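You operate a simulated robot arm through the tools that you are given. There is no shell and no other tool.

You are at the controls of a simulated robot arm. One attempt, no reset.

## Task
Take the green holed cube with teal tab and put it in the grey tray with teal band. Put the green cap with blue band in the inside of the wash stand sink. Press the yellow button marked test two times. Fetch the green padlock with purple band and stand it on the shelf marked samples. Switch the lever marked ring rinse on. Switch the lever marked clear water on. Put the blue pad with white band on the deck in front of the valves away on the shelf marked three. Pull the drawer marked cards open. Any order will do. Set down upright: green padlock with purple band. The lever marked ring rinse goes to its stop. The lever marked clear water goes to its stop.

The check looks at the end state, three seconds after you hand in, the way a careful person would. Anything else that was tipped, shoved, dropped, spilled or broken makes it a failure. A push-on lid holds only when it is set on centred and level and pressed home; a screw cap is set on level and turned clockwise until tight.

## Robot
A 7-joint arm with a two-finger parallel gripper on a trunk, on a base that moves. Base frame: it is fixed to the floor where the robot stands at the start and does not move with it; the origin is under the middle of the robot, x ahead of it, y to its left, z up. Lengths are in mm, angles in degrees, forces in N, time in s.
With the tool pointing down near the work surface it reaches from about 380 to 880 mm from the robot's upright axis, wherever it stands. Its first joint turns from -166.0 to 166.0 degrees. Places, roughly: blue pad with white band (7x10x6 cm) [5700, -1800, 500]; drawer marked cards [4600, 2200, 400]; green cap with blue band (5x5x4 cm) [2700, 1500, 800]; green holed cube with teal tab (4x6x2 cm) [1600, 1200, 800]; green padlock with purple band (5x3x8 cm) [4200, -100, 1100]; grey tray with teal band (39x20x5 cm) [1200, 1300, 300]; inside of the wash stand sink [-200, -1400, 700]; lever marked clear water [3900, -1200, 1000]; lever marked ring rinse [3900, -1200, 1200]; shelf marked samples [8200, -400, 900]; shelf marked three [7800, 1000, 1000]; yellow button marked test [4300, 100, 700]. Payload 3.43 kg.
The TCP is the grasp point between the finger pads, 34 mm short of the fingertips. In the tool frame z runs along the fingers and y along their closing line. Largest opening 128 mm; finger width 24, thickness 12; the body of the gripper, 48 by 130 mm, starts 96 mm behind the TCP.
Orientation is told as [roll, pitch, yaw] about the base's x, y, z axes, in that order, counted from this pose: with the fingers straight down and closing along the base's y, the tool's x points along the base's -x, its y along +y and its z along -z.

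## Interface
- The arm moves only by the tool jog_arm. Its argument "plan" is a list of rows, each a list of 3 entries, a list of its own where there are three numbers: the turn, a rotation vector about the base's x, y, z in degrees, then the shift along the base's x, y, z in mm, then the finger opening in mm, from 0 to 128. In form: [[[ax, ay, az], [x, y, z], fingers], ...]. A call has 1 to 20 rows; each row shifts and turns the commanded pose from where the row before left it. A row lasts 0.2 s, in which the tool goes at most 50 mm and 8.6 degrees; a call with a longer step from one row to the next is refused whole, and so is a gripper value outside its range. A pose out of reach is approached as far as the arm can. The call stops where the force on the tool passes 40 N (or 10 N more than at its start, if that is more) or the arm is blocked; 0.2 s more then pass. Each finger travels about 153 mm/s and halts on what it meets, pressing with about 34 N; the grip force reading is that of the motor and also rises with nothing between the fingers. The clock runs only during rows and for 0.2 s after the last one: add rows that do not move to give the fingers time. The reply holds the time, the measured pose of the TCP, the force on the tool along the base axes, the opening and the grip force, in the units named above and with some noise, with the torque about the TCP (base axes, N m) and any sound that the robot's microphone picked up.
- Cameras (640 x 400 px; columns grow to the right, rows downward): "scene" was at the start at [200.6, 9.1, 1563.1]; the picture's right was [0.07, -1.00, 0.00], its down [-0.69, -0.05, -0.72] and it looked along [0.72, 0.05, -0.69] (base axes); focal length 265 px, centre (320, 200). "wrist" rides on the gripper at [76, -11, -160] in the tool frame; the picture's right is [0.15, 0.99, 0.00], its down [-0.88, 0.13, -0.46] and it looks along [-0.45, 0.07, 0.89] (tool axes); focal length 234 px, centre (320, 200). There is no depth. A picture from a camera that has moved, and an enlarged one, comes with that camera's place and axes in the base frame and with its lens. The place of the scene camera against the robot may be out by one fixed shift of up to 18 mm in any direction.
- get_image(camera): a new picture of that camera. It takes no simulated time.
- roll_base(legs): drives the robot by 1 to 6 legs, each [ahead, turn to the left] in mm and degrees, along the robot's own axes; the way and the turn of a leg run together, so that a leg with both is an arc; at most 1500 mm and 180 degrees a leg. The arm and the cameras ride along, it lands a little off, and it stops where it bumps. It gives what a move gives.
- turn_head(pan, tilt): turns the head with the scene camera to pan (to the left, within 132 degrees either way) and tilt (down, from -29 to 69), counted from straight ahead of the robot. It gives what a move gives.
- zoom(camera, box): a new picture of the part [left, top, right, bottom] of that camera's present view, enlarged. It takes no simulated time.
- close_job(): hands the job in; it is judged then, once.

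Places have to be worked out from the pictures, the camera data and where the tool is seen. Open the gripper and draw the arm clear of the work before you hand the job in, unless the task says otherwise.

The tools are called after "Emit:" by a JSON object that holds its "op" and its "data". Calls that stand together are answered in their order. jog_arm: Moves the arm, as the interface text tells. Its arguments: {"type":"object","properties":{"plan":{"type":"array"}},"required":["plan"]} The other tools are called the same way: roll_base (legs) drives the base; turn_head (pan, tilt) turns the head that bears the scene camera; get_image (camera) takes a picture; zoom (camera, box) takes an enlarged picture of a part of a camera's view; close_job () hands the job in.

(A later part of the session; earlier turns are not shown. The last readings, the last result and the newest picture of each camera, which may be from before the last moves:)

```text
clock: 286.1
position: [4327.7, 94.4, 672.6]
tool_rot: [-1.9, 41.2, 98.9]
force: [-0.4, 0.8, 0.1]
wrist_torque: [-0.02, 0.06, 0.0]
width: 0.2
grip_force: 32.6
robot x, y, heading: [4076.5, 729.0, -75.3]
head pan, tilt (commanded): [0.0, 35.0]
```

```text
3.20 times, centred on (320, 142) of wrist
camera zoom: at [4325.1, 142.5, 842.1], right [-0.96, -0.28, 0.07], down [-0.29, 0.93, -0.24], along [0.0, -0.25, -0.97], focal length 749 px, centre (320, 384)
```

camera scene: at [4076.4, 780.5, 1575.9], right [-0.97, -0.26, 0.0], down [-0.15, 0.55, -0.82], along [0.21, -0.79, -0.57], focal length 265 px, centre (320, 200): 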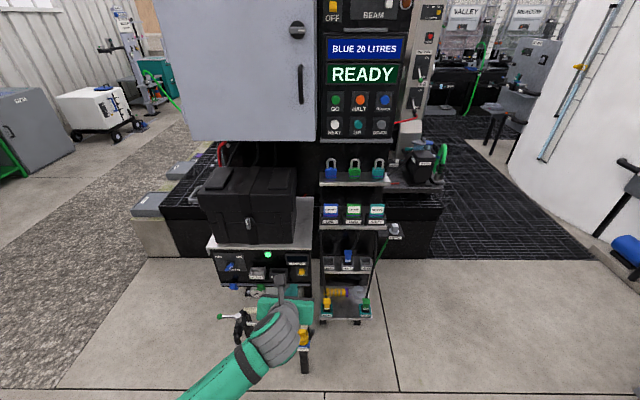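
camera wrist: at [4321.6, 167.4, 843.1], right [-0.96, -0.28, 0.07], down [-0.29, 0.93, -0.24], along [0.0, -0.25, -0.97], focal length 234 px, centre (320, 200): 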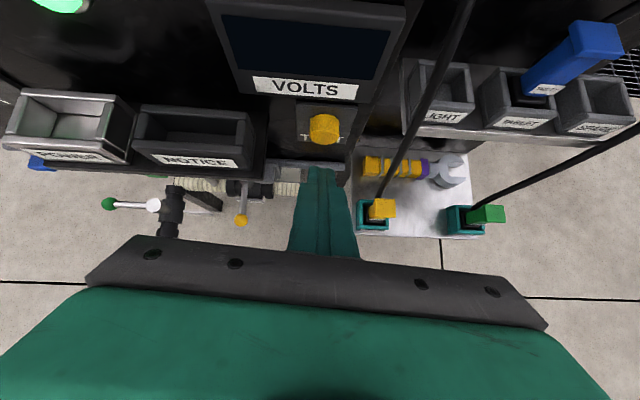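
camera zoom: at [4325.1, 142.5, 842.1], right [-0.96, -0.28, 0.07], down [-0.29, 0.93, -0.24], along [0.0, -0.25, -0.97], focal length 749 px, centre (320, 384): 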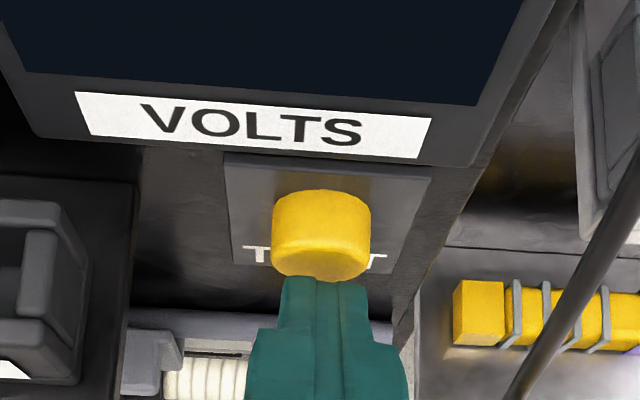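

The tip is right at the knob's face. I press in small steps.

Emit:
{"op": "jog_arm", "data": {"plan": [[[0, 0, 0], [0.8, -3, 0], 0], [[0, 0, 0], [0.8, -3, 0], 0], [[0, 0, 0], [0.8, -3, 0], 0]]}}

```text
clock: 286.9
position: [4330.2, 87.1, 671.2]
tool_rot: [-1.9, 41.2, 98.9]
force: [-3.5, 8.8, 2.6]
wrist_torque: [0.05, 0.05, -0.08]
width: 0.0
grip_force: 32.4
robot x, y, heading: [4073.2, 728.1, -75.1]
head pan, tilt (commanded): [0.0, 35.0]
heard: click
```

A click: pressed once. I back off fully, wait, and press the second time the same way.

Emit:
{"op": "jog_arm", "data": {"plan": [[[0, 0, 0], [-2.4, 9, 0], 0], [[0, 0, 0], [-2.7, 10, 0], 0], [[0, 0, 0], [0, 0, 0], 0], [[0, 0, 0], [0, 0, 0], 0]]}}

Emit:
{"op": "zoom", "data": {"camera": "wrist", "box": [220, 60, 420, 185]}}

```text
clock: 287.9
position: [4324.3, 106.8, 671.9]
tool_rot: [-1.9, 41.1, 98.8]
force: [0.7, -1.1, -0.6]
wrist_torque: [-0.01, -0.02, -0.04]
width: 0.0
grip_force: 33.2
robot x, y, heading: [4074.9, 732.0, -75.3]
head pan, tilt (commanded): [0.0, 35.0]
```

```text
3.20 times, centred on (320, 122) of wrist
camera zoom: at [4323.1, 153.8, 841.6], right [-0.96, -0.28, 0.07], down [-0.29, 0.93, -0.24], along [0.0, -0.25, -0.97], focal length 749 px, centre (320, 448)
```

zoom: 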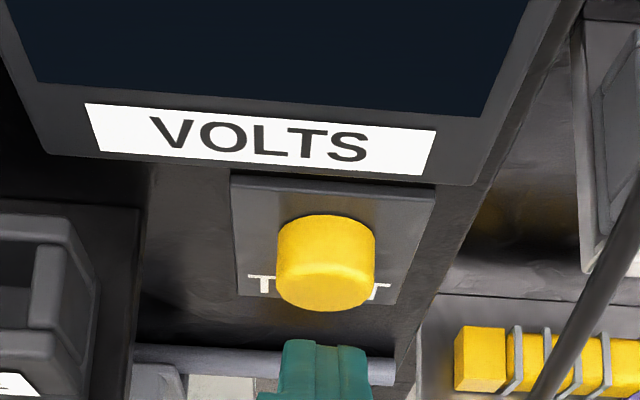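

Released. Second press, same stroke.

Emit:
{"op": "jog_arm", "data": {"plan": [[[0, 0, 0], [2.4, -9, 0], 0], [[0, 0, 0], [1.4, -5, 0], 0], [[0, 0, 0], [0.8, -3, 0], 0], [[0, 0, 0], [0.8, -3, 0], 0]]}}

```text
clock: 288.9
position: [4330.3, 87.1, 671.1]
tool_rot: [-2.0, 40.9, 99.0]
force: [-4.3, 10.3, 0.2]
wrist_torque: [0.22, 0.11, -0.03]
width: 0.0
grip_force: 33.1
robot x, y, heading: [4076.7, 730.9, -75.2]
head pan, tilt (commanded): [0.0, 35.0]
heard: click
```

Second click heard: pressed twice. I back the base off straight and raise the tool.

Emit:
{"op": "roll_base", "data": {"legs": [[-250, 0]]}}

Emit:
{"op": "jog_arm", "data": {"plan": [[[0, 0, 0], [0, 0, 45], 0], [[0, 0, 0], [0, 0, 45], 0], [[0, 0, 0], [0, 0, 45], 0], [[0, 0, 0], [0, 0, 45], 0], [[0, 0, 0], [0, 0, 45], 0], [[0, 0, 0], [0, 0, 45], 0], [[0, 0, 0], [0, 0, 45], 0], [[0, 0, 0], [0, 0, 0], 0]]}}

Emit:
{"op": "get_image", "data": {"camera": "scene"}}

```text
clock: 290.8
position: [4269.0, 326.1, 671.1]
tool_rot: [-1.8, 41.1, 99.0]
force: [0.1, -0.1, -0.4]
wrist_torque: [0.01, -0.02, -0.01]
width: 0.0
grip_force: 33.0
robot x, y, heading: [4013.0, 968.2, -75.3]
head pan, tilt (commanded): [0.0, 35.0]
```

```text
clock: 292.6
position: [4266.3, 322.3, 987.7]
tool_rot: [-1.9, 41.1, 98.9]
force: [0.2, 0.0, -0.3]
wrist_torque: [0.04, -0.03, 0.0]
width: 0.0
grip_force: 33.3
robot x, y, heading: [4013.0, 969.3, -75.1]
head pan, tilt (commanded): [0.0, 35.0]
```

```text
taken
camera scene: at [4074.5, 787.1, 1575.9], right [-0.97, -0.26, 0.0], down [-0.15, 0.55, -0.82], along [0.21, -0.79, -0.57], focal length 265 px, centre (320, 200)
```

scene: 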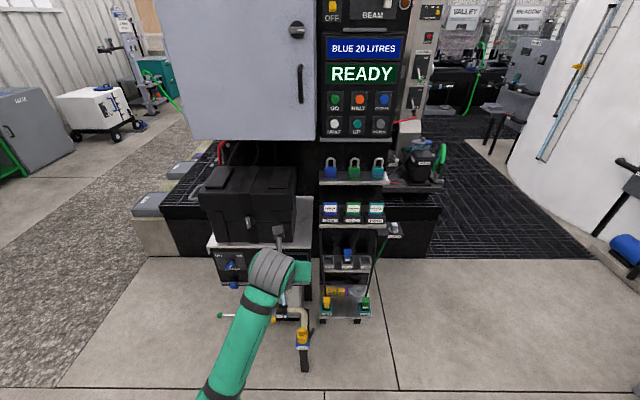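

Next the levers. I drive around to the right of the post, keeping clear of it, and stop well short of the tower.

Emit:
{"op": "roll_base", "data": {"legs": [[0, -66], [850, 0], [0, 70], [650, 0], [0, -4]]}}

Emit:
{"op": "turn_head", "data": {"pan": 0, "tilt": 25}}

Emit:
{"op": "get_image", "data": {"camera": "scene"}}

```text
clock: 307.3
position: [3828.9, -827.4, 987.8]
tool_rot: [-1.9, 41.1, 99.4]
force: [0.4, 0.2, -0.8]
wrist_torque: [0.02, 0.01, -0.01]
width: 0.0
grip_force: 33.2
robot x, y, heading: [3566.4, -179.4, -75.0]
head pan, tilt (commanded): [0.0, 35.0]
```

```text
clock: 308.0
position: [3828.4, -827.6, 987.7]
tool_rot: [-1.9, 41.1, 99.4]
force: [1.0, 0.7, -0.6]
wrist_torque: [-0.04, -0.01, 0.01]
width: 0.2
grip_force: 33.3
robot x, y, heading: [3567.1, -182.3, -74.8]
head pan, tilt (commanded): [0.0, 25.0]
```

```text
taken
camera scene: at [3632.7, -368.8, 1591.6], right [-0.97, -0.26, 0.0], down [-0.11, 0.41, -0.91], along [0.24, -0.88, -0.42], focal length 265 px, centre (320, 200)
```

scene: 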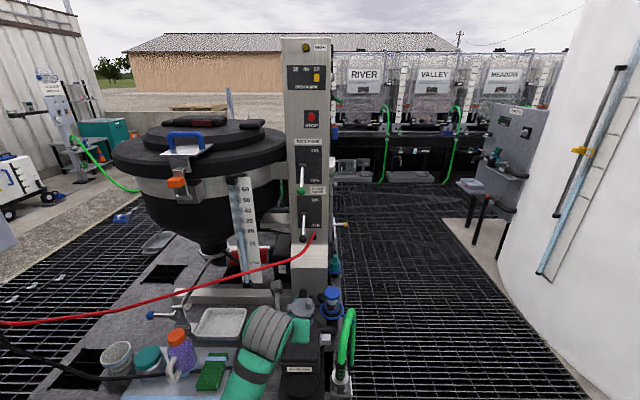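

The tower is right ahead with both levers. I zoom in.

Emit:
{"op": "zoom", "data": {"camera": "scene", "box": [250, 120, 378, 200]}}

Emit:
{"op": "zoom", "data": {"camera": "scene", "box": [250, 175, 378, 255]}}

Emit:
{"op": "get_image", "data": {"camera": "wrist"}}

```text
5.00 times, centred on (314, 160) of scene
camera zoom: at [3632.7, -368.8, 1591.6], right [-0.97, -0.26, 0.0], down [-0.11, 0.41, -0.91], along [0.24, -0.88, -0.42], focal length 1324 px, centre (350, 400)
```

zoom: 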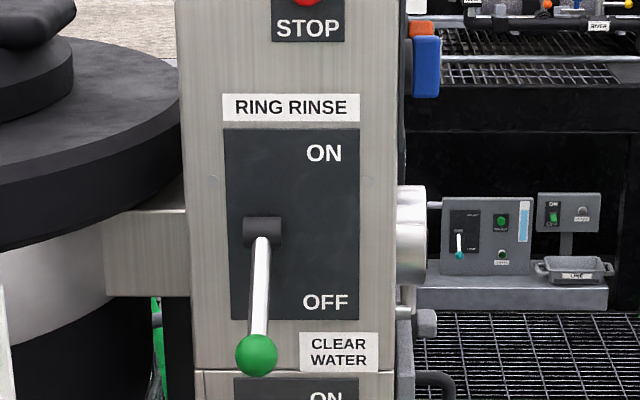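

```text
5.00 times, centred on (314, 215) of scene
camera zoom: at [3632.7, -368.8, 1591.6], right [-0.97, -0.26, 0.0], down [-0.11, 0.41, -0.91], along [0.24, -0.88, -0.42], focal length 1324 px, centre (350, 125)
```

zoom: 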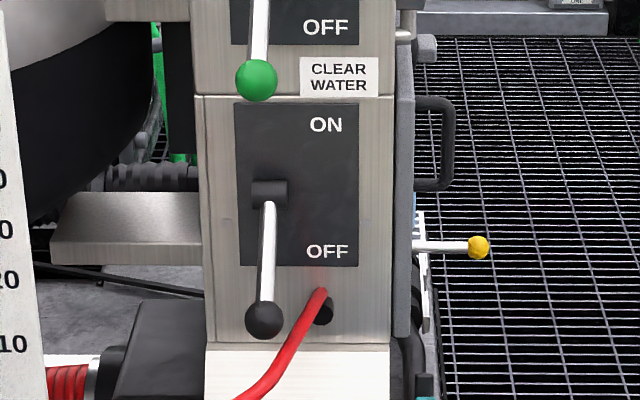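

```text
taken
camera wrist: at [3826.4, -779.8, 1158.1], right [-0.95, -0.29, 0.07], down [-0.3, 0.92, -0.24], along [0.0, -0.25, -0.97], focal length 234 px, centre (320, 200)
```

wrist: 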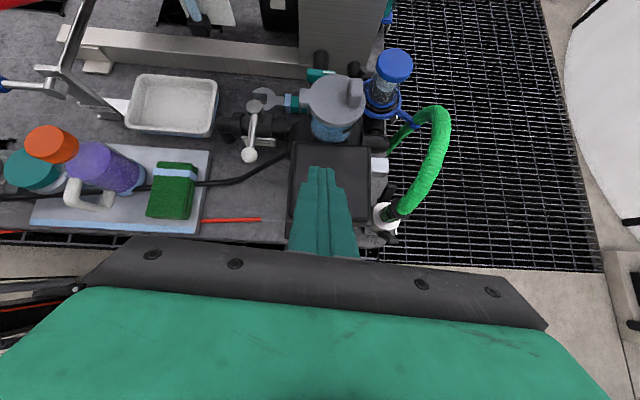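

Both levers hang down at OFF; I will grip each ball knob and swing it up. First I raise the tool to the upper lever's height and open the fingers.

Emit:
{"op": "jog_arm", "data": {"plan": [[[0, 0, 0], [0, 0, 40], 0], [[0, 0, 0], [0, 0, 40], 0], [[0, 0, 0], [0, 0, 40], 20], [[0, 0, 0], [0, 0, 40], 40], [[0, 0, 0], [0, 0, 40], 60], [[0, 0, 0], [0, 0, 40], 60], [[0, 0, 0], [0, 0, 0], 60]]}}

Emit:
{"op": "roll_base", "data": {"legs": [[230, 0]]}}

Emit:
{"op": "get_image", "data": {"camera": "wrist"}}

Emit:
{"op": "get_image", "data": {"camera": "scene"}}

```text
clock: 309.6
position: [3829.2, -826.7, 1228.5]
tool_rot: [-2.0, 41.1, 99.4]
force: [-0.3, -0.4, 0.0]
wrist_torque: [-0.01, 0.01, -0.02]
width: 60.1
grip_force: 0.1
robot x, y, heading: [3569.0, -182.3, -75.2]
head pan, tilt (commanded): [0.0, 25.0]
```

```text
clock: 311.4
position: [3890.5, -1047.5, 1228.4]
tool_rot: [-1.9, 41.1, 99.5]
force: [0.5, 0.4, 0.0]
wrist_torque: [0.0, -0.01, -0.01]
width: 60.2
grip_force: 0.1
robot x, y, heading: [3628.4, -405.4, -74.9]
head pan, tilt (commanded): [0.0, 25.0]
```

```text
taken
camera wrist: at [3888.7, -1001.5, 1398.4], right [-0.95, -0.29, 0.07], down [-0.3, 0.92, -0.24], along [0.0, -0.25, -0.97], focal length 234 px, centre (320, 200)
```

wrist: 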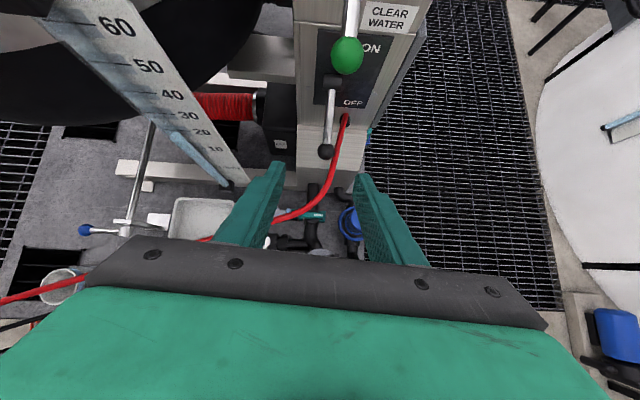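

```text
taken
camera scene: at [3693.2, -591.3, 1591.7], right [-0.97, -0.26, 0.0], down [-0.11, 0.41, -0.91], along [0.24, -0.87, -0.42], focal length 265 px, centre (320, 200)
```

scene: 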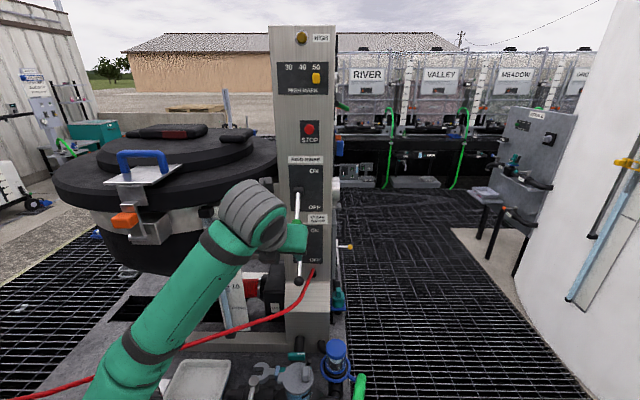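

Wrist/scene triangulation: the green RING RINSE knob is at about (3905, −1184, 1225), the black CLEAR WATER knob at (3902, −1184, 1024). I line up and move toward the green knob.

Emit:
{"op": "jog_arm", "data": {"plan": [[[0, 0, 0], [-20, -6, 0], 60], [[0, 0, 0], [10, -38, 0], 60], [[0, 0, 0], [10, -38, 0], 60], [[0, 0, 0], [0, 0, 0], 60]]}}

Emit:
{"op": "get_image", "data": {"camera": "wrist"}}

Emit:
{"op": "zoom", "data": {"camera": "scene", "box": [230, 140, 390, 240]}}

```text
clock: 312.4
position: [3890.6, -1131.2, 1228.9]
tool_rot: [-1.9, 41.2, 99.5]
force: [-0.7, -0.8, 0.5]
wrist_torque: [0.01, 0.0, -0.02]
width: 60.1
grip_force: 0.0
robot x, y, heading: [3629.7, -403.9, -74.8]
head pan, tilt (commanded): [0.0, 25.0]
```

```text
taken
camera wrist: at [3888.6, -1084.8, 1399.3], right [-0.95, -0.29, 0.07], down [-0.3, 0.92, -0.24], along [0.0, -0.25, -0.97], focal length 234 px, centre (320, 200)
```

wrist: 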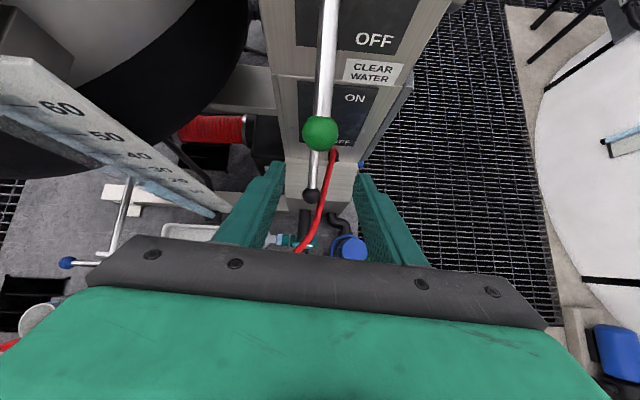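

```text
4.00 times, centred on (310, 190) of scene
camera zoom: at [3693.2, -591.2, 1591.7], right [-0.97, -0.26, 0.0], down [-0.11, 0.41, -0.91], along [0.24, -0.87, -0.42], focal length 1059 px, centre (360, 240)
```

zoom: 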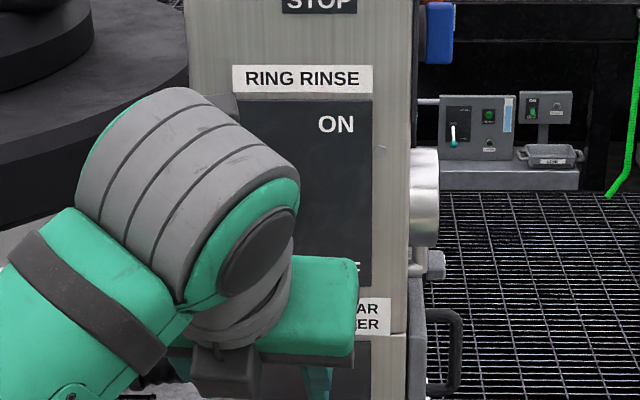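

Confirmed: knob at (3905, −1184, 1224), the plate lies ~97 mm behind it. I move the last 55 mm so the knob sits between the pads, then close.

Emit:
{"op": "jog_arm", "data": {"plan": [[[0, 0, 0], [7, -26, -2], 60], [[0, 0, 0], [7, -26, -2], 60], [[0, 0, 0], [0, 0, 0], 60]]}}

Emit:
{"op": "get_image", "data": {"camera": "wrist"}}

```text
clock: 313.2
position: [3904.5, -1185.3, 1223.8]
tool_rot: [-1.9, 41.1, 99.5]
force: [-1.3, -0.6, 0.9]
wrist_torque: [0.02, 0.02, -0.01]
width: 59.8
grip_force: 0.1
robot x, y, heading: [3627.7, -404.4, -74.6]
head pan, tilt (commanded): [0.0, 25.0]
```

```text
taken
camera wrist: at [3902.4, -1136.8, 1394.3], right [-0.95, -0.29, 0.07], down [-0.3, 0.92, -0.24], along [0.0, -0.25, -0.97], focal length 234 px, centre (320, 200)
```

wrist: 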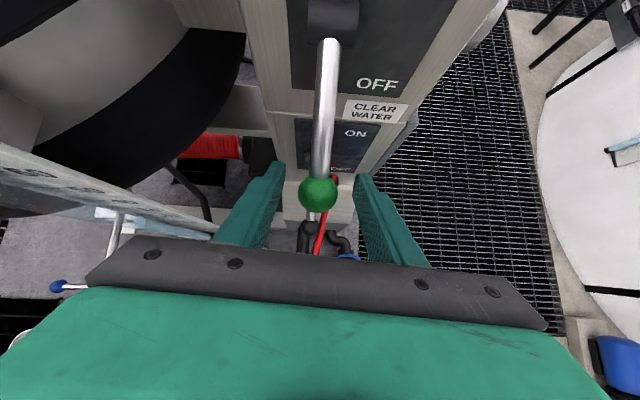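

The knob is exactly between the pads. I close on it.

Emit:
{"op": "jog_arm", "data": {"plan": [[[0, 0, 0], [0, 0, 0], 40], [[0, 0, 0], [0, 0, 0], 20], [[0, 0, 0], [0, 0, 0], 20], [[0, 0, 0], [0, 0, 0], 20]]}}

```text
clock: 314.2
position: [3906.3, -1183.8, 1223.4]
tool_rot: [-1.9, 41.1, 99.6]
force: [11.7, -1.1, 1.5]
wrist_torque: [0.03, 0.01, 0.04]
width: 29.8
grip_force: 45.5
robot x, y, heading: [3629.6, -406.8, -74.7]
head pan, tilt (commanded): [0.0, 25.0]
```

Gripped (30 mm). I lift the knob along its arc in steps of about 12°, watching the force.

Emit:
{"op": "jog_arm", "data": {"plan": [[[0, 0, 0], [-1.6, 5.9, 9], 20], [[0, 0, 0], [-1.2, 5.6, 10], 20], [[0, 0, 0], [-1, 3.9, 10.5], 20], [[0, 0, 0], [-1, 3.4, 10.5], 20], [[0, 0, 0], [0, 0, 0], 20]]}}

```text
clock: 315.4
position: [3900.6, -1164.1, 1264.3]
tool_rot: [-1.9, 41.0, 99.5]
force: [12.7, 2.0, -11.9]
wrist_torque: [1.18, 0.07, 0.06]
width: 30.1
grip_force: 44.6
robot x, y, heading: [3627.7, -406.8, -74.6]
head pan, tilt (commanded): [0.0, 25.0]
```

It swings freely. I continue with a small sideways correction for the lateral force.

Emit:
{"op": "jog_arm", "data": {"plan": [[[0, 0, 0], [1.5, 2, 11], 20], [[0, 0, 0], [1.2, 1.4, 11], 20], [[0, 0, 0], [0.1, -0.5, 11], 20], [[0, 0, 0], [0.3, -1, 11], 20], [[0, 0, 0], [0, 0, 0], 20]]}}

Emit:
{"op": "get_image", "data": {"camera": "wrist"}}

```text
clock: 316.6
position: [3901.4, -1164.4, 1307.5]
tool_rot: [-2.0, 41.1, 99.3]
force: [-18.4, -2.6, -12.5]
wrist_torque: [1.28, 0.4, -0.04]
width: 30.1
grip_force: 45.1
robot x, y, heading: [3627.1, -404.8, -75.0]
head pan, tilt (commanded): [0.0, 25.0]
```

```text
taken
camera wrist: at [3899.2, -1116.9, 1478.0], right [-0.95, -0.29, 0.07], down [-0.3, 0.92, -0.24], along [0.0, -0.25, -0.97], focal length 234 px, centre (320, 200)
```

wrist: 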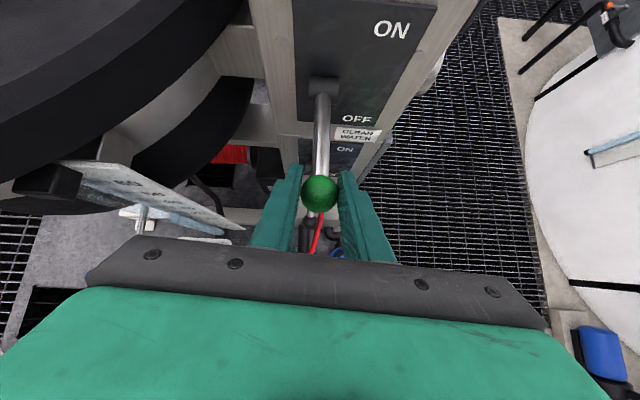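

Lever is just past horizontal. I take back 2 mm sideways and continue up and inward.

Emit:
{"op": "jog_arm", "data": {"plan": [[[0, 0, 0], [-0.6, -2.5, 10.8], 20], [[0, 0, 0], [0.2, -3.5, 10.8], 20], [[0, 0, 0], [1.2, -4.6, 10], 20], [[0, 0, 0], [1.5, -5.6, 9.7], 20], [[0, 0, 0], [0, 0, 0], 20]]}}

```text
clock: 317.8
position: [3904.7, -1179.0, 1350.3]
tool_rot: [-2.0, 41.1, 99.3]
force: [-20.5, 12.5, -3.8]
wrist_torque: [1.38, 0.39, -0.03]
width: 30.3
grip_force: 45.5
robot x, y, heading: [3627.4, -407.7, -74.8]
head pan, tilt (commanded): [0.0, 25.0]
```

Nearly up. I relieve the sideways force and continue to the stop in small steps.

Emit:
{"op": "jog_arm", "data": {"plan": [[[0, 0, 0], [-1.5, -4.5, 8], 20], [[0, 0, 0], [0.5, -6.5, 8.5], 20], [[0, 0, 0], [0, 0, 0], 20]]}}

Emit:
{"op": "get_image", "data": {"camera": "wrist"}}

Emit:
{"op": "zoom", "data": {"camera": "scene", "box": [230, 100, 390, 200]}}

```text
clock: 318.4
position: [3905.6, -1186.8, 1360.6]
tool_rot: [-2.0, 40.5, 99.6]
force: [-2.9, 10.8, -1.3]
wrist_torque: [-0.41, -0.19, 0.02]
width: 30.0
grip_force: 44.9
robot x, y, heading: [3630.3, -404.7, -75.0]
head pan, tilt (commanded): [0.0, 25.0]
stopped in row 3: the force on the tool passed its limit at 43 N (the readings are from after the stop); the commanded pose is now the measured one
```

```text
taken
camera wrist: at [3904.2, -1141.7, 1531.6], right [-0.95, -0.3, 0.07], down [-0.31, 0.92, -0.23], along [0.0, -0.24, -0.97], focal length 234 px, centre (320, 200)
```

wrist: 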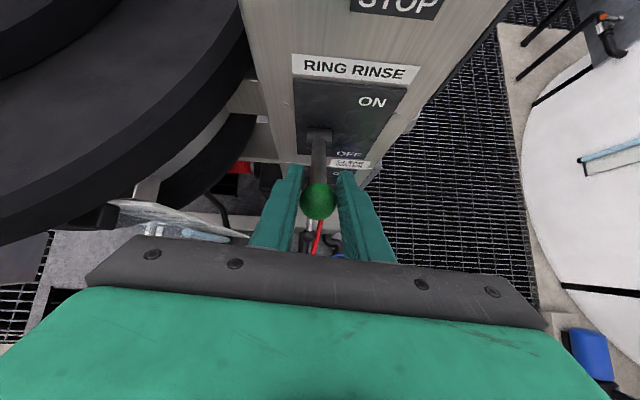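

```text
4.00 times, centred on (310, 150) of scene
camera zoom: at [3693.0, -590.6, 1591.7], right [-0.97, -0.26, 0.0], down [-0.11, 0.41, -0.91], along [0.24, -0.87, -0.42], focal length 1059 px, centre (360, 400)
```

zoom: 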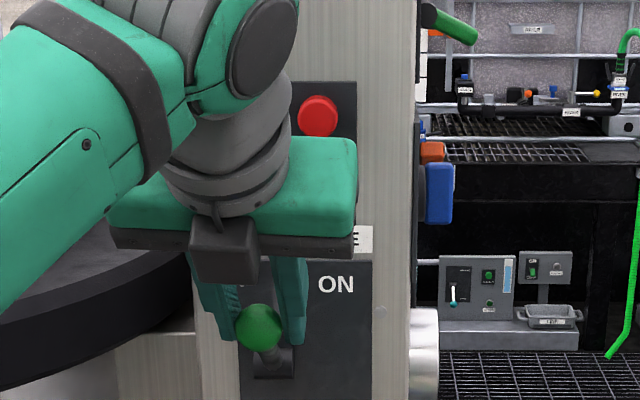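

The lever stands up at about +40°, mirrored to OFF, and met resistance (43 N). I press a little further along the arc to make sure it is at its stop.

Emit:
{"op": "jog_arm", "data": {"plan": [[[0, 0, 0], [0.5, -2, 2.5], 20], [[0, 0, 0], [0.5, -2, 2.5], 20], [[0, 0, 0], [0.5, -2, 2.5], 20], [[0, 0, 0], [0, 0, 0], 20]]}}

```text
clock: 318.9
position: [3906.1, -1188.3, 1362.4]
tool_rot: [-2.0, 40.0, 99.5]
force: [-1.4, 11.9, 0.5]
wrist_torque: [-0.4, -0.13, 0.05]
width: 30.1
grip_force: 44.6
robot x, y, heading: [3628.7, -404.4, -74.7]
head pan, tilt (commanded): [0.0, 25.0]
stopped in row 2: the force on the tool passed its limit at 41 N (the readings are from after the stop); the commanded pose is now the measured one
```

It is firmly against the stop. I open the fingers and withdraw straight out.

Emit:
{"op": "jog_arm", "data": {"plan": [[[0, 0, 0], [0, 0, 0], 40], [[0, 0, 0], [0, 0, 0], 60], [[0, 0, 0], [0, 0, 0], 60], [[0, 0, 0], [-5, 19, 0], 60], [[0, 0, 0], [-10, 38, 0], 60], [[0, 0, 0], [-10, 38, 0], 60], [[0, 0, 0], [0, 0, 0], 60]]}}

Emit:
{"op": "zoom", "data": {"camera": "scene", "box": [230, 100, 390, 200]}}

Emit:
{"op": "get_image", "data": {"camera": "wrist"}}

```text
clock: 320.5
position: [3881.9, -1094.9, 1363.6]
tool_rot: [-2.0, 39.8, 99.6]
force: [-0.4, 0.8, 0.5]
wrist_torque: [-0.02, -0.05, -0.02]
width: 60.0
grip_force: 0.1
robot x, y, heading: [3630.6, -399.7, -74.8]
head pan, tilt (commanded): [0.0, 25.0]
```

```text
4.00 times, centred on (310, 150) of scene
camera zoom: at [3693.0, -590.9, 1591.7], right [-0.97, -0.26, 0.0], down [-0.11, 0.41, -0.91], along [0.24, -0.87, -0.42], focal length 1059 px, centre (360, 400)
```

zoom: 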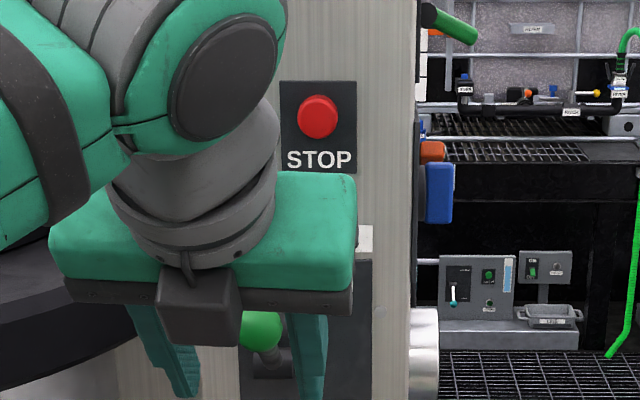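

```text
taken
camera wrist: at [3879.9, -1052.1, 1534.1], right [-0.95, -0.3, 0.07], down [-0.31, 0.93, -0.22], along [0.0, -0.23, -0.97], focal length 234 px, centre (320, 200)
```

wrist: 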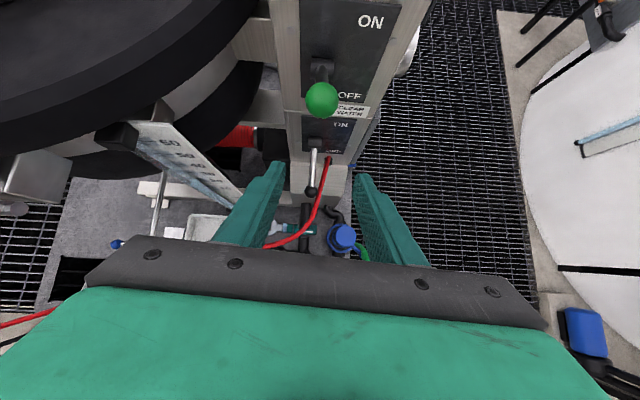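

RING RINSE stays at ON. Now I lower to the CLEAR WATER knob's height, well in front of the tower.

Emit:
{"op": "jog_arm", "data": {"plan": [[[0, 0, 0], [0, 0, -42], 60], [[0, 0, 0], [0, 0, -42], 60], [[0, 0, 0], [0, 0, -42], 60], [[0, 0, 0], [0, 0, -42], 60], [[0, 0, 0], [0, 0, -42], 60], [[0, 0, 0], [0, 0, -42], 60], [[0, 0, 0], [0, 0, -42], 60], [[0, 0, 0], [0, 0, 0], 60]]}}

Emit:
{"op": "get_image", "data": {"camera": "wrist"}}

Emit:
{"op": "zoom", "data": {"camera": "scene", "box": [230, 140, 390, 240]}}

```text
clock: 322.3
position: [3881.7, -1093.4, 1066.1]
tool_rot: [-2.0, 39.9, 99.6]
force: [-0.7, -0.5, -0.2]
wrist_torque: [0.02, -0.02, 0.01]
width: 60.1
grip_force: 0.1
robot x, y, heading: [3628.3, -402.0, -74.8]
head pan, tilt (commanded): [0.0, 25.0]
```

```text
taken
camera wrist: at [3879.5, -1051.2, 1236.6], right [-0.95, -0.3, 0.07], down [-0.31, 0.93, -0.22], along [0.0, -0.23, -0.97], focal length 234 px, centre (320, 200)
```

wrist: 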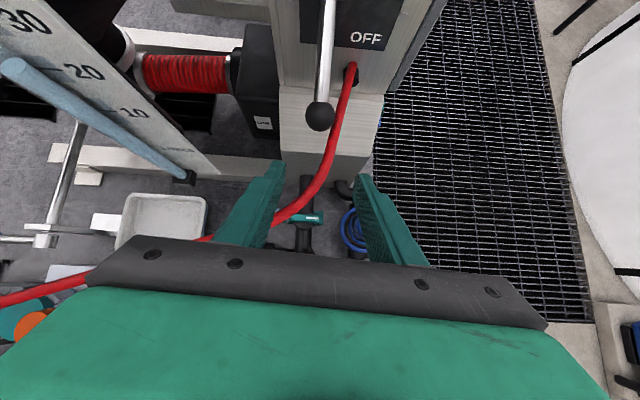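

```text
4.00 times, centred on (310, 190) of scene
camera zoom: at [3693.0, -590.8, 1591.7], right [-0.97, -0.26, 0.0], down [-0.11, 0.41, -0.91], along [0.24, -0.87, -0.42], focal length 1059 px, centre (360, 240)
```

zoom: 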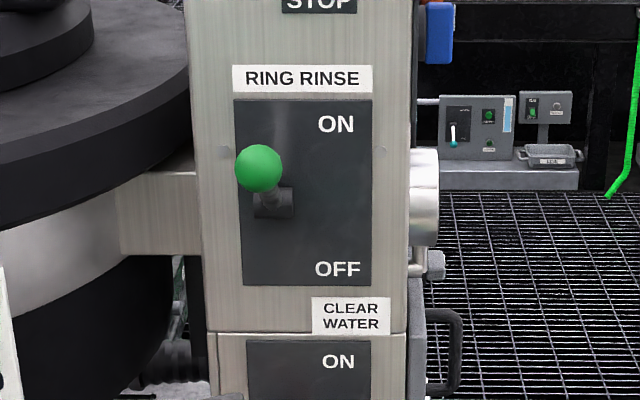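

CLEAR WATER knob is at about (3905, −1182, 1030); the red hose passes lower right, clear of the fingertips. I move onto the knob.

Emit:
{"op": "jog_arm", "data": {"plan": [[[0, 0, 0], [7.8, -29.5, -10], 60], [[0, 0, 0], [7.8, -29.5, -10], 60], [[0, 0, 0], [0, 0, 0], 60]]}}

Emit:
{"op": "get_image", "data": {"camera": "wrist"}}

```text
clock: 323.1
position: [3897.6, -1153.2, 1047.0]
tool_rot: [-2.0, 39.9, 99.9]
force: [0.2, 0.3, -0.6]
wrist_torque: [0.0, 0.02, -0.01]
width: 59.6
grip_force: 0.0
robot x, y, heading: [3630.6, -401.3, -75.1]
head pan, tilt (commanded): [0.0, 25.0]
```

```text
taken
camera wrist: at [3895.3, -1109.7, 1218.6], right [-0.95, -0.3, 0.07], down [-0.31, 0.93, -0.22], along [0.0, -0.23, -0.97], focal length 234 px, centre (320, 200)
```

wrist: 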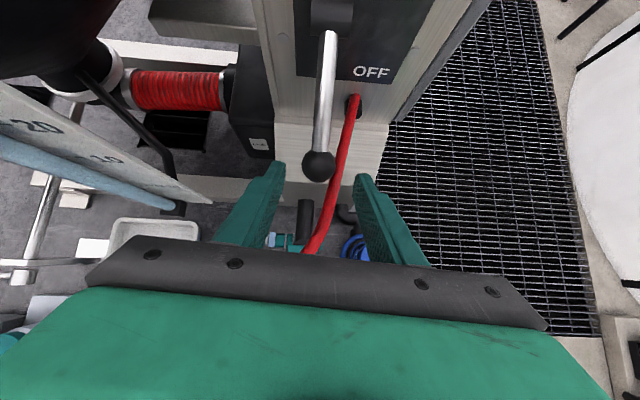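

Knob confirmed at (3905, −1184, 1026). To stay off the hose I grip it with just the finger ends (tool 18 mm back along its axis).

Emit:
{"op": "jog_arm", "data": {"plan": [[[0, 0, 0], [5.4, -19.5, -6], 52], [[0, 0, 0], [0, 0, 0], 52], [[0, 0, 0], [0, 0, 0], 40], [[0, 0, 0], [0, 0, 0], 20], [[0, 0, 0], [0, 0, 0], 20]]}}

Emit:
{"op": "get_image", "data": {"camera": "wrist"}}

```text
clock: 324.3
position: [3902.3, -1170.9, 1041.2]
tool_rot: [-2.1, 39.8, 99.6]
force: [4.9, -2.1, 0.3]
wrist_torque: [0.11, -0.08, 0.08]
width: 30.5
grip_force: 45.4
robot x, y, heading: [3625.1, -405.4, -74.9]
head pan, tilt (commanded): [0.0, 25.0]
```

```text
taken
camera wrist: at [3901.2, -1127.2, 1211.8], right [-0.95, -0.3, 0.07], down [-0.31, 0.93, -0.22], along [0.0, -0.23, -0.97], focal length 234 px, centre (320, 200)
```

wrist: 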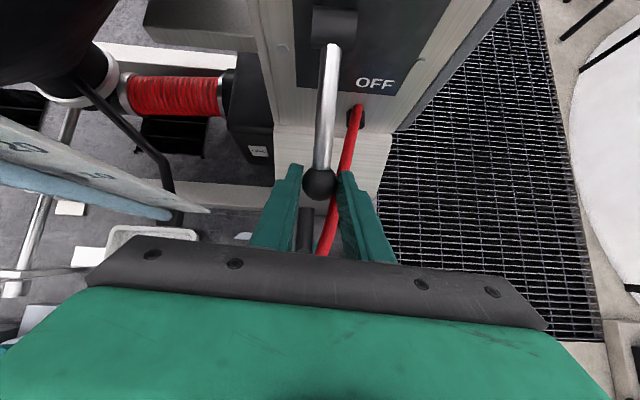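

Gripped. I lift it along its arc like the first one.

Emit:
{"op": "jog_arm", "data": {"plan": [[[0, 0, 0], [-1.7, 6.2, 9.2], 20], [[0, 0, 0], [-1.4, 5.3, 9.8], 20], [[0, 0, 0], [-1.1, 4.2, 10.3], 20], [[0, 0, 0], [-0.9, 3.2, 10.7], 20], [[0, 0, 0], [0, 0, 0], 20]]}}

Emit:
{"op": "jog_arm", "data": {"plan": [[[0, 0, 0], [-0.6, 2.1, 11], 20], [[0, 0, 0], [-0.2, 0.9, 11.2], 20], [[0, 0, 0], [0, -0.2, 11.2], 20], [[0, 0, 0], [0.3, -1.3, 11.1], 20], [[0, 0, 0], [0, 0, 0], 20]]}}

```text
clock: 325.5
position: [3897.9, -1152.3, 1079.2]
tool_rot: [-2.0, 39.7, 99.7]
force: [6.1, 3.7, -13.6]
wrist_torque: [1.51, 0.24, 0.13]
width: 29.9
grip_force: 44.8
robot x, y, heading: [3628.7, -407.2, -74.9]
head pan, tilt (commanded): [0.0, 25.0]
```

```text
clock: 326.7
position: [3898.3, -1152.2, 1125.4]
tool_rot: [-1.9, 39.9, 99.7]
force: [5.4, 3.9, -12.1]
wrist_torque: [1.53, 0.17, 0.13]
width: 30.0
grip_force: 45.2
robot x, y, heading: [3628.1, -400.8, -74.8]
head pan, tilt (commanded): [0.0, 25.0]
```

Swinging well. I continue up and inward to the stop.

Emit:
{"op": "jog_arm", "data": {"plan": [[[0, 0, 0], [0.6, -2.4, 10.9], 20], [[0, 0, 0], [0.9, -3.6, 10.6], 20], [[0, 0, 0], [1.2, -4.5, 10.1], 20], [[0, 0, 0], [1.5, -5.6, 9.6], 20], [[0, 0, 0], [0, 0, 0], 20]]}}

Emit:
{"op": "jog_arm", "data": {"plan": [[[0, 0, 0], [0.9, -3.2, 4.5], 20], [[0, 0, 0], [0.9, -3.2, 4.5], 20], [[0, 0, 0], [0.9, -3.4, 4], 20], [[0, 0, 0], [0.9, -3.4, 4], 20], [[0, 0, 0], [0.9, -3.4, 4], 20]]}}

Emit:
{"op": "get_image", "data": {"camera": "wrist"}}

```text
clock: 327.9
position: [3902.2, -1166.1, 1167.5]
tool_rot: [-2.0, 39.9, 99.6]
force: [-0.8, 12.6, -5.1]
wrist_torque: [1.56, 0.33, 0.05]
width: 30.0
grip_force: 44.8
robot x, y, heading: [3628.8, -404.2, -74.8]
head pan, tilt (commanded): [0.0, 25.0]
```

```text
clock: 328.8
position: [3903.1, -1173.4, 1176.4]
tool_rot: [-2.0, 39.5, 99.8]
force: [0.8, 10.2, 2.2]
wrist_torque: [-0.33, -0.14, 0.05]
width: 30.4
grip_force: 44.8
robot x, y, heading: [3629.2, -401.4, -74.9]
head pan, tilt (commanded): [0.0, 25.0]
stopped in row 4: the force on the tool passed its limit at 41 N (the readings are from after the stop); the commanded pose is now the measured one
```

```text
taken
camera wrist: at [3901.9, -1132.2, 1348.3], right [-0.95, -0.3, 0.07], down [-0.31, 0.93, -0.21], along [0.0, -0.22, -0.98], focal length 234 px, centre (320, 200)
```

wrist: 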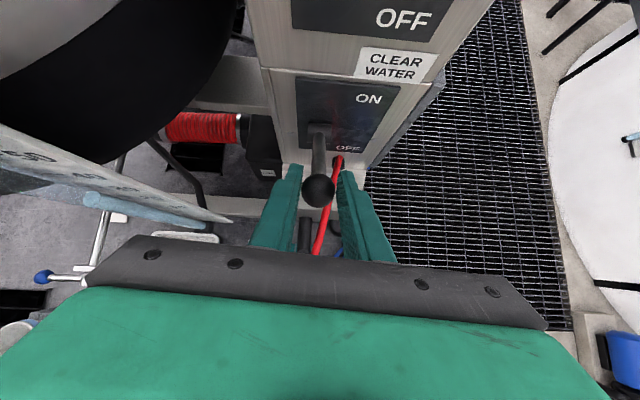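

Resistance at the mirrored position (+136 mm, like the other lever). I press once more to confirm the stop.

Emit:
{"op": "jog_arm", "data": {"plan": [[[0, 0, 0], [0.5, -2, 2.5], 20], [[0, 0, 0], [0.5, -2, 2.5], 20], [[0, 0, 0], [0.5, -2, 2.5], 20]]}}

Emit:
{"op": "jog_arm", "data": {"plan": [[[0, 0, 0], [0, 0, 0], 40], [[0, 0, 0], [0, 0, 0], 60], [[0, 0, 0], [0, 0, 0], 60], [[0, 0, 0], [-4, 15, 0], 60], [[0, 0, 0], [-8, 30, 0], 60], [[0, 0, 0], [-10, 38, 0], 60], [[0, 0, 0], [-10, 38, 0], 60], [[0, 0, 0], [0, 0, 0], 60]]}}

Emit:
{"op": "get_image", "data": {"camera": "wrist"}}

Emit:
{"op": "get_image", "data": {"camera": "scene"}}

```text
clock: 329.3
position: [3902.9, -1175.1, 1176.9]
tool_rot: [-1.9, 38.8, 99.8]
force: [-2.8, 11.1, 1.9]
wrist_torque: [-0.28, -0.1, 0.0]
width: 30.3
grip_force: 45.1
robot x, y, heading: [3628.9, -404.3, -74.7]
head pan, tilt (commanded): [0.0, 25.0]
stopped in row 2: the force on the tool passed its limit at 41 N (the readings are from after the stop); the commanded pose is now the measured one
```

```text
clock: 331.1
position: [3869.5, -1055.4, 1176.6]
tool_rot: [-1.8, 38.8, 99.9]
force: [0.5, -0.4, 0.2]
wrist_torque: [-0.04, 0.01, -0.01]
width: 60.0
grip_force: 0.2
robot x, y, heading: [3627.4, -404.2, -74.7]
head pan, tilt (commanded): [0.0, 25.0]
```

```text
taken
camera wrist: at [3869.0, -1014.9, 1348.7], right [-0.95, -0.3, 0.07], down [-0.31, 0.93, -0.2], along [0.0, -0.21, -0.98], focal length 234 px, centre (320, 200)
```

wrist: 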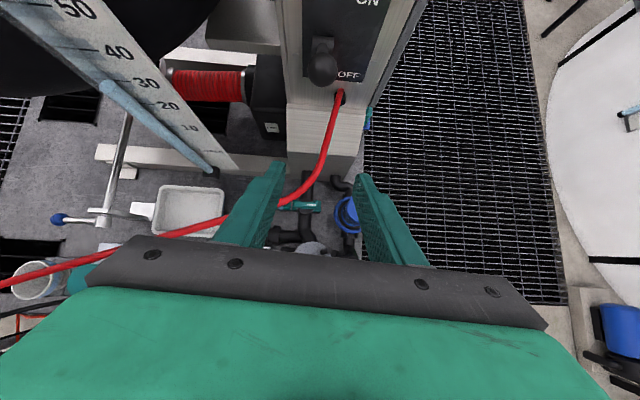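

```text
taken
camera scene: at [3692.9, -590.1, 1591.7], right [-0.97, -0.26, 0.0], down [-0.11, 0.41, -0.91], along [0.24, -0.87, -0.42], focal length 265 px, centre (320, 200)
```

scene: 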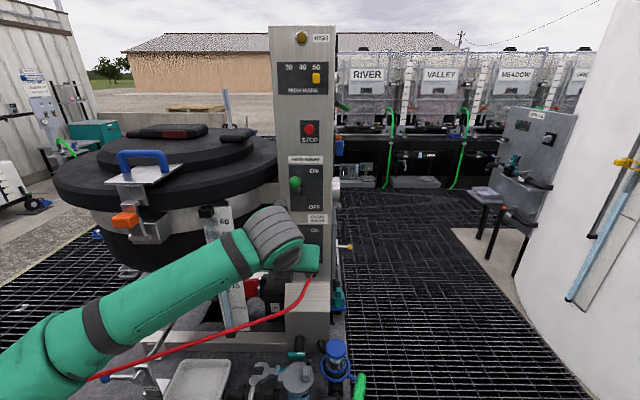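

Both levers are at ON. Before leaving I look to the left past the mixing tank for the deck where the blue pad should be.

Emit:
{"op": "roll_base", "data": {"legs": [[-400, 0]]}}

Emit:
{"op": "turn_head", "data": {"pan": 45, "tilt": 15}}

Emit:
{"op": "get_image", "data": {"camera": "scene"}}

Emit:
{"op": "zoom", "data": {"camera": "scene", "box": [320, 100, 640, 300]}}

```text
clock: 333.7
position: [3763.8, -658.4, 1177.4]
tool_rot: [-1.9, 38.8, 99.9]
force: [-0.4, 0.4, -0.5]
wrist_torque: [0.04, 0.04, -0.01]
width: 60.0
grip_force: 0.0
robot x, y, heading: [3522.7, -3.4, -75.1]
head pan, tilt (commanded): [0.0, 25.0]
```

```text
clock: 334.8
position: [3763.2, -659.3, 1176.9]
tool_rot: [-1.9, 38.8, 100.0]
force: [-0.1, 0.3, -0.6]
wrist_torque: [-0.01, -0.03, -0.02]
width: 59.8
grip_force: 0.0
robot x, y, heading: [3519.0, -7.5, -75.0]
head pan, tilt (commanded): [45.0, 15.0]
```

```text
taken
camera scene: at [3642.2, -151.1, 1607.9], right [-0.5, -0.87, 0.0], down [-0.22, 0.13, -0.97], along [0.84, -0.48, -0.26], focal length 265 px, centre (320, 200)
```

scene: 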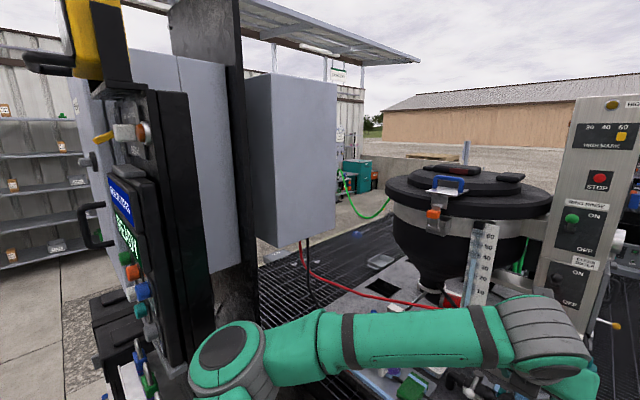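

```text
2.00 times, centred on (480, 200) of scene
camera zoom: at [3642.2, -151.1, 1607.9], right [-0.5, -0.87, 0.0], down [-0.22, 0.13, -0.97], along [0.84, -0.48, -0.26], focal length 529 px, centre (0, 200)
```

zoom: 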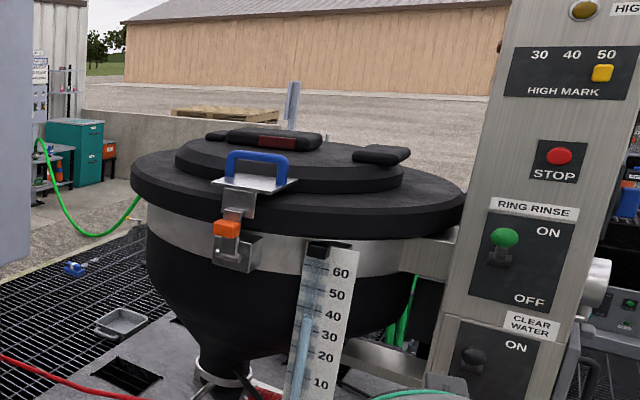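

The small blue thing on the grating behind left is at the predicted place for the pad. I zoom in on it.

Emit:
{"op": "zoom", "data": {"camera": "scene", "box": [320, 200, 400, 250]}}

Emit:
{"op": "zoom", "data": {"camera": "scene", "box": [330, 140, 410, 190]}}

```text
8.00 times, centred on (360, 225) of scene
camera zoom: at [3642.2, -151.1, 1607.9], right [-0.5, -0.87, 0.0], down [-0.22, 0.13, -0.97], along [0.84, -0.48, -0.26], focal length 2118 px, centre (0, 0)
```

zoom: 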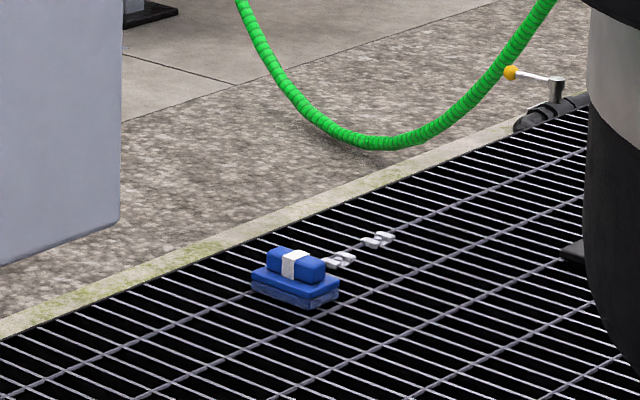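

```text
8.00 times, centred on (370, 165) of scene
camera zoom: at [3642.2, -151.1, 1607.9], right [-0.5, -0.87, 0.0], down [-0.22, 0.13, -0.97], along [0.84, -0.48, -0.26], focal length 2118 px, centre (-80, 480)
```

zoom: 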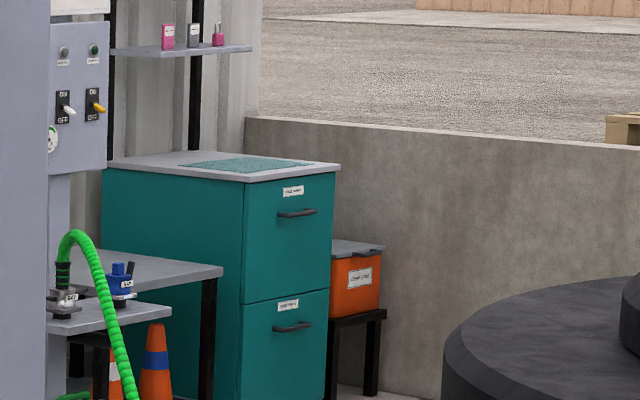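

The pad sits on the grating near the deck's left edge, to be reached later from the gravel side. Next the padlock: my elbow is close to the post, so I first step away to the right before backing up to the aisle.

Emit:
{"op": "roll_base", "data": {"legs": [[0, -70], [330, 0], [0, 70], [-600, 0]]}}

```text
clock: 346.8
position: [3328.5, -277.5, 1176.0]
tool_rot: [-1.9, 38.8, 98.7]
force: [0.3, -0.1, 0.1]
wrist_torque: [0.01, -0.03, -0.03]
width: 59.9
grip_force: 0.0
robot x, y, heading: [3094.0, 380.2, -75.7]
head pan, tilt (commanded): [45.0, 15.0]
```

Now to the front of the post for the padlock, keeping a bit more distance so the extended tool stays clear.

Emit:
{"op": "roll_base", "data": {"legs": [[0, 103], [985, 0], [0, -103]]}}

Emit:
{"op": "turn_head", "data": {"pan": 0, "tilt": 30}}

Emit:
{"op": "get_image", "data": {"camera": "scene"}}

Emit:
{"op": "get_image", "data": {"camera": "wrist"}}

```text
clock: 361.9
position: [4212.4, 238.1, 1176.4]
tool_rot: [-1.8, 38.8, 102.1]
force: [0.6, -0.6, 0.3]
wrist_torque: [0.01, 0.01, 0.0]
width: 60.2
grip_force: 0.0
robot x, y, heading: [3945.3, 881.0, -72.5]
head pan, tilt (commanded): [45.0, 15.0]
```

```text
clock: 363.0
position: [4211.5, 237.8, 1177.1]
tool_rot: [-1.9, 38.9, 102.1]
force: [-0.1, -0.2, -0.9]
wrist_torque: [0.02, 0.02, 0.01]
width: 59.9
grip_force: 0.1
robot x, y, heading: [3942.5, 883.2, -72.2]
head pan, tilt (commanded): [0.0, 30.0]
```

```text
taken
camera scene: at [4015.8, 696.9, 1583.7], right [-0.95, -0.3, 0.0], down [-0.15, 0.48, -0.87], along [0.26, -0.83, -0.5], focal length 265 px, centre (320, 200)
```

scene: 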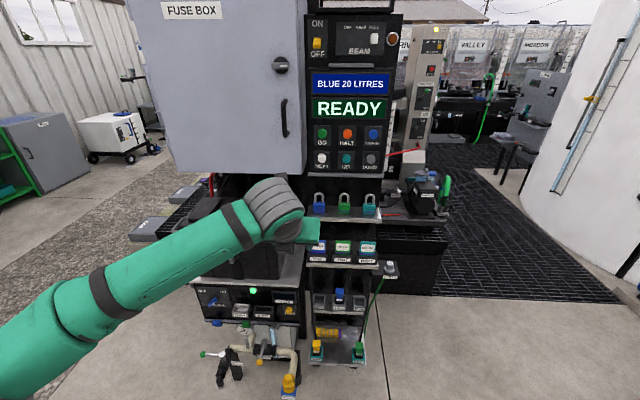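

```text
taken
camera wrist: at [4209.6, 278.4, 1348.6], right [-0.94, -0.34, 0.07], down [-0.35, 0.92, -0.2], along [0.01, -0.21, -0.98], focal length 234 px, centre (320, 200)
```

wrist: 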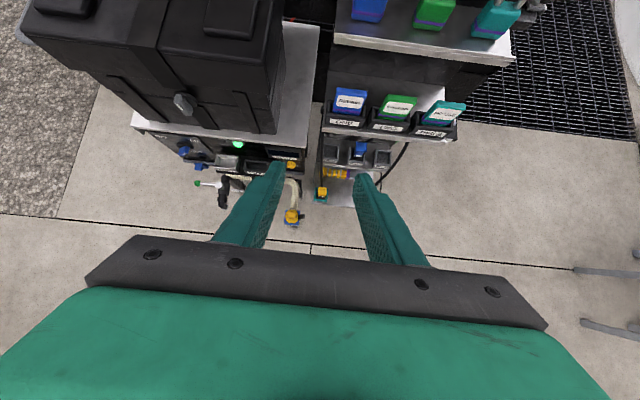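

The padlock is ahead, right of my tool. I straighten the heading and shift the tool right in front of the green padlock for a closer look.

Emit:
{"op": "roll_base", "data": {"legs": [[0, -2.7]]}}

Emit:
{"op": "jog_arm", "data": {"plan": [[[0, 0, 0], [-30, -8, 0], 62], [[0, 0, 0], [-30, -8, 0], 62], [[0, 0, 0], [-30, -8, 0], 62], [[0, 0, 0], [0, 0, 0], 62]]}}

Emit:
{"op": "get_image", "data": {"camera": "wrist"}}

Emit:
{"op": "zoom", "data": {"camera": "scene", "box": [280, 160, 440, 260]}}

```text
clock: 363.8
position: [4182.0, 225.6, 1175.7]
tool_rot: [-1.8, 38.8, 99.4]
force: [0.3, -0.4, -0.1]
wrist_torque: [0.02, -0.03, -0.03]
width: 60.2
grip_force: 0.1
robot x, y, heading: [3941.5, 879.6, -75.0]
head pan, tilt (commanded): [0.0, 30.0]
```

```text
clock: 364.8
position: [4091.2, 200.9, 1176.8]
tool_rot: [-1.9, 38.8, 99.4]
force: [-0.2, 0.5, 0.2]
wrist_torque: [-0.02, 0.03, 0.0]
width: 62.0
grip_force: 0.1
robot x, y, heading: [3940.5, 877.0, -75.3]
head pan, tilt (commanded): [0.0, 30.0]
```

```text
taken
camera wrist: at [4090.3, 241.8, 1348.4], right [-0.95, -0.3, 0.07], down [-0.3, 0.93, -0.2], along [0.0, -0.21, -0.98], focal length 234 px, centre (320, 200)
```

wrist: 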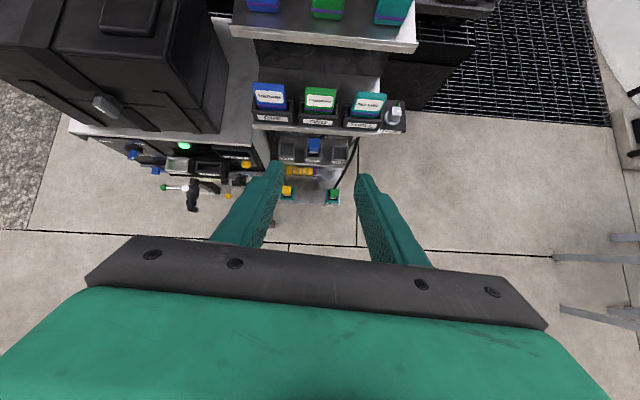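

```text
4.00 times, centred on (360, 210) of scene
camera zoom: at [4006.8, 694.3, 1583.7], right [-0.97, -0.26, 0.0], down [-0.13, 0.48, -0.87], along [0.22, -0.84, -0.5], focal length 1059 px, centre (160, 160)
```

zoom: 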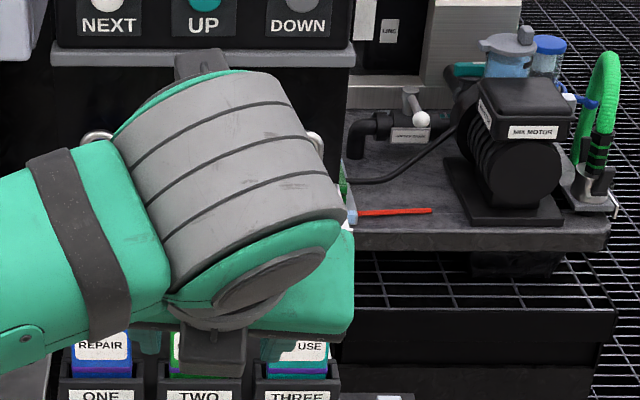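

The green padlock's lower front is near (4160, −79). I drive 180 mm closer and look again.

Emit:
{"op": "roll_base", "data": {"legs": [[180, 0]]}}

Emit:
{"op": "get_image", "data": {"camera": "wrist"}}

```text
clock: 366.3
position: [4138.6, 25.1, 1177.3]
tool_rot: [-1.9, 38.7, 99.4]
force: [-0.2, -0.6, 0.4]
wrist_torque: [-0.03, 0.02, 0.0]
width: 62.0
grip_force: 0.0
robot x, y, heading: [3988.8, 705.6, -75.1]
head pan, tilt (commanded): [0.0, 30.0]
```

```text
taken
camera wrist: at [4137.4, 66.5, 1348.4], right [-0.95, -0.3, 0.07], down [-0.3, 0.93, -0.2], along [0.0, -0.21, -0.98], focal length 234 px, centre (320, 200)
```

wrist: 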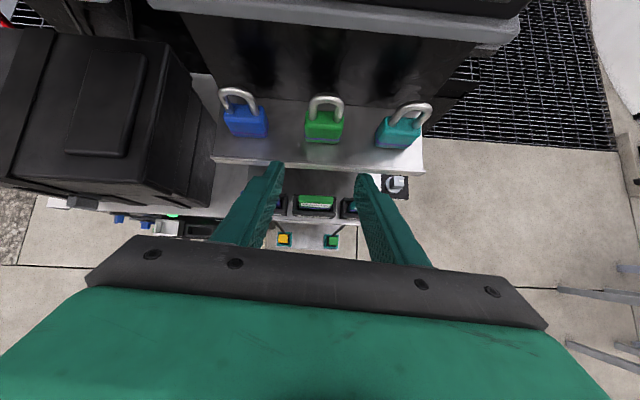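

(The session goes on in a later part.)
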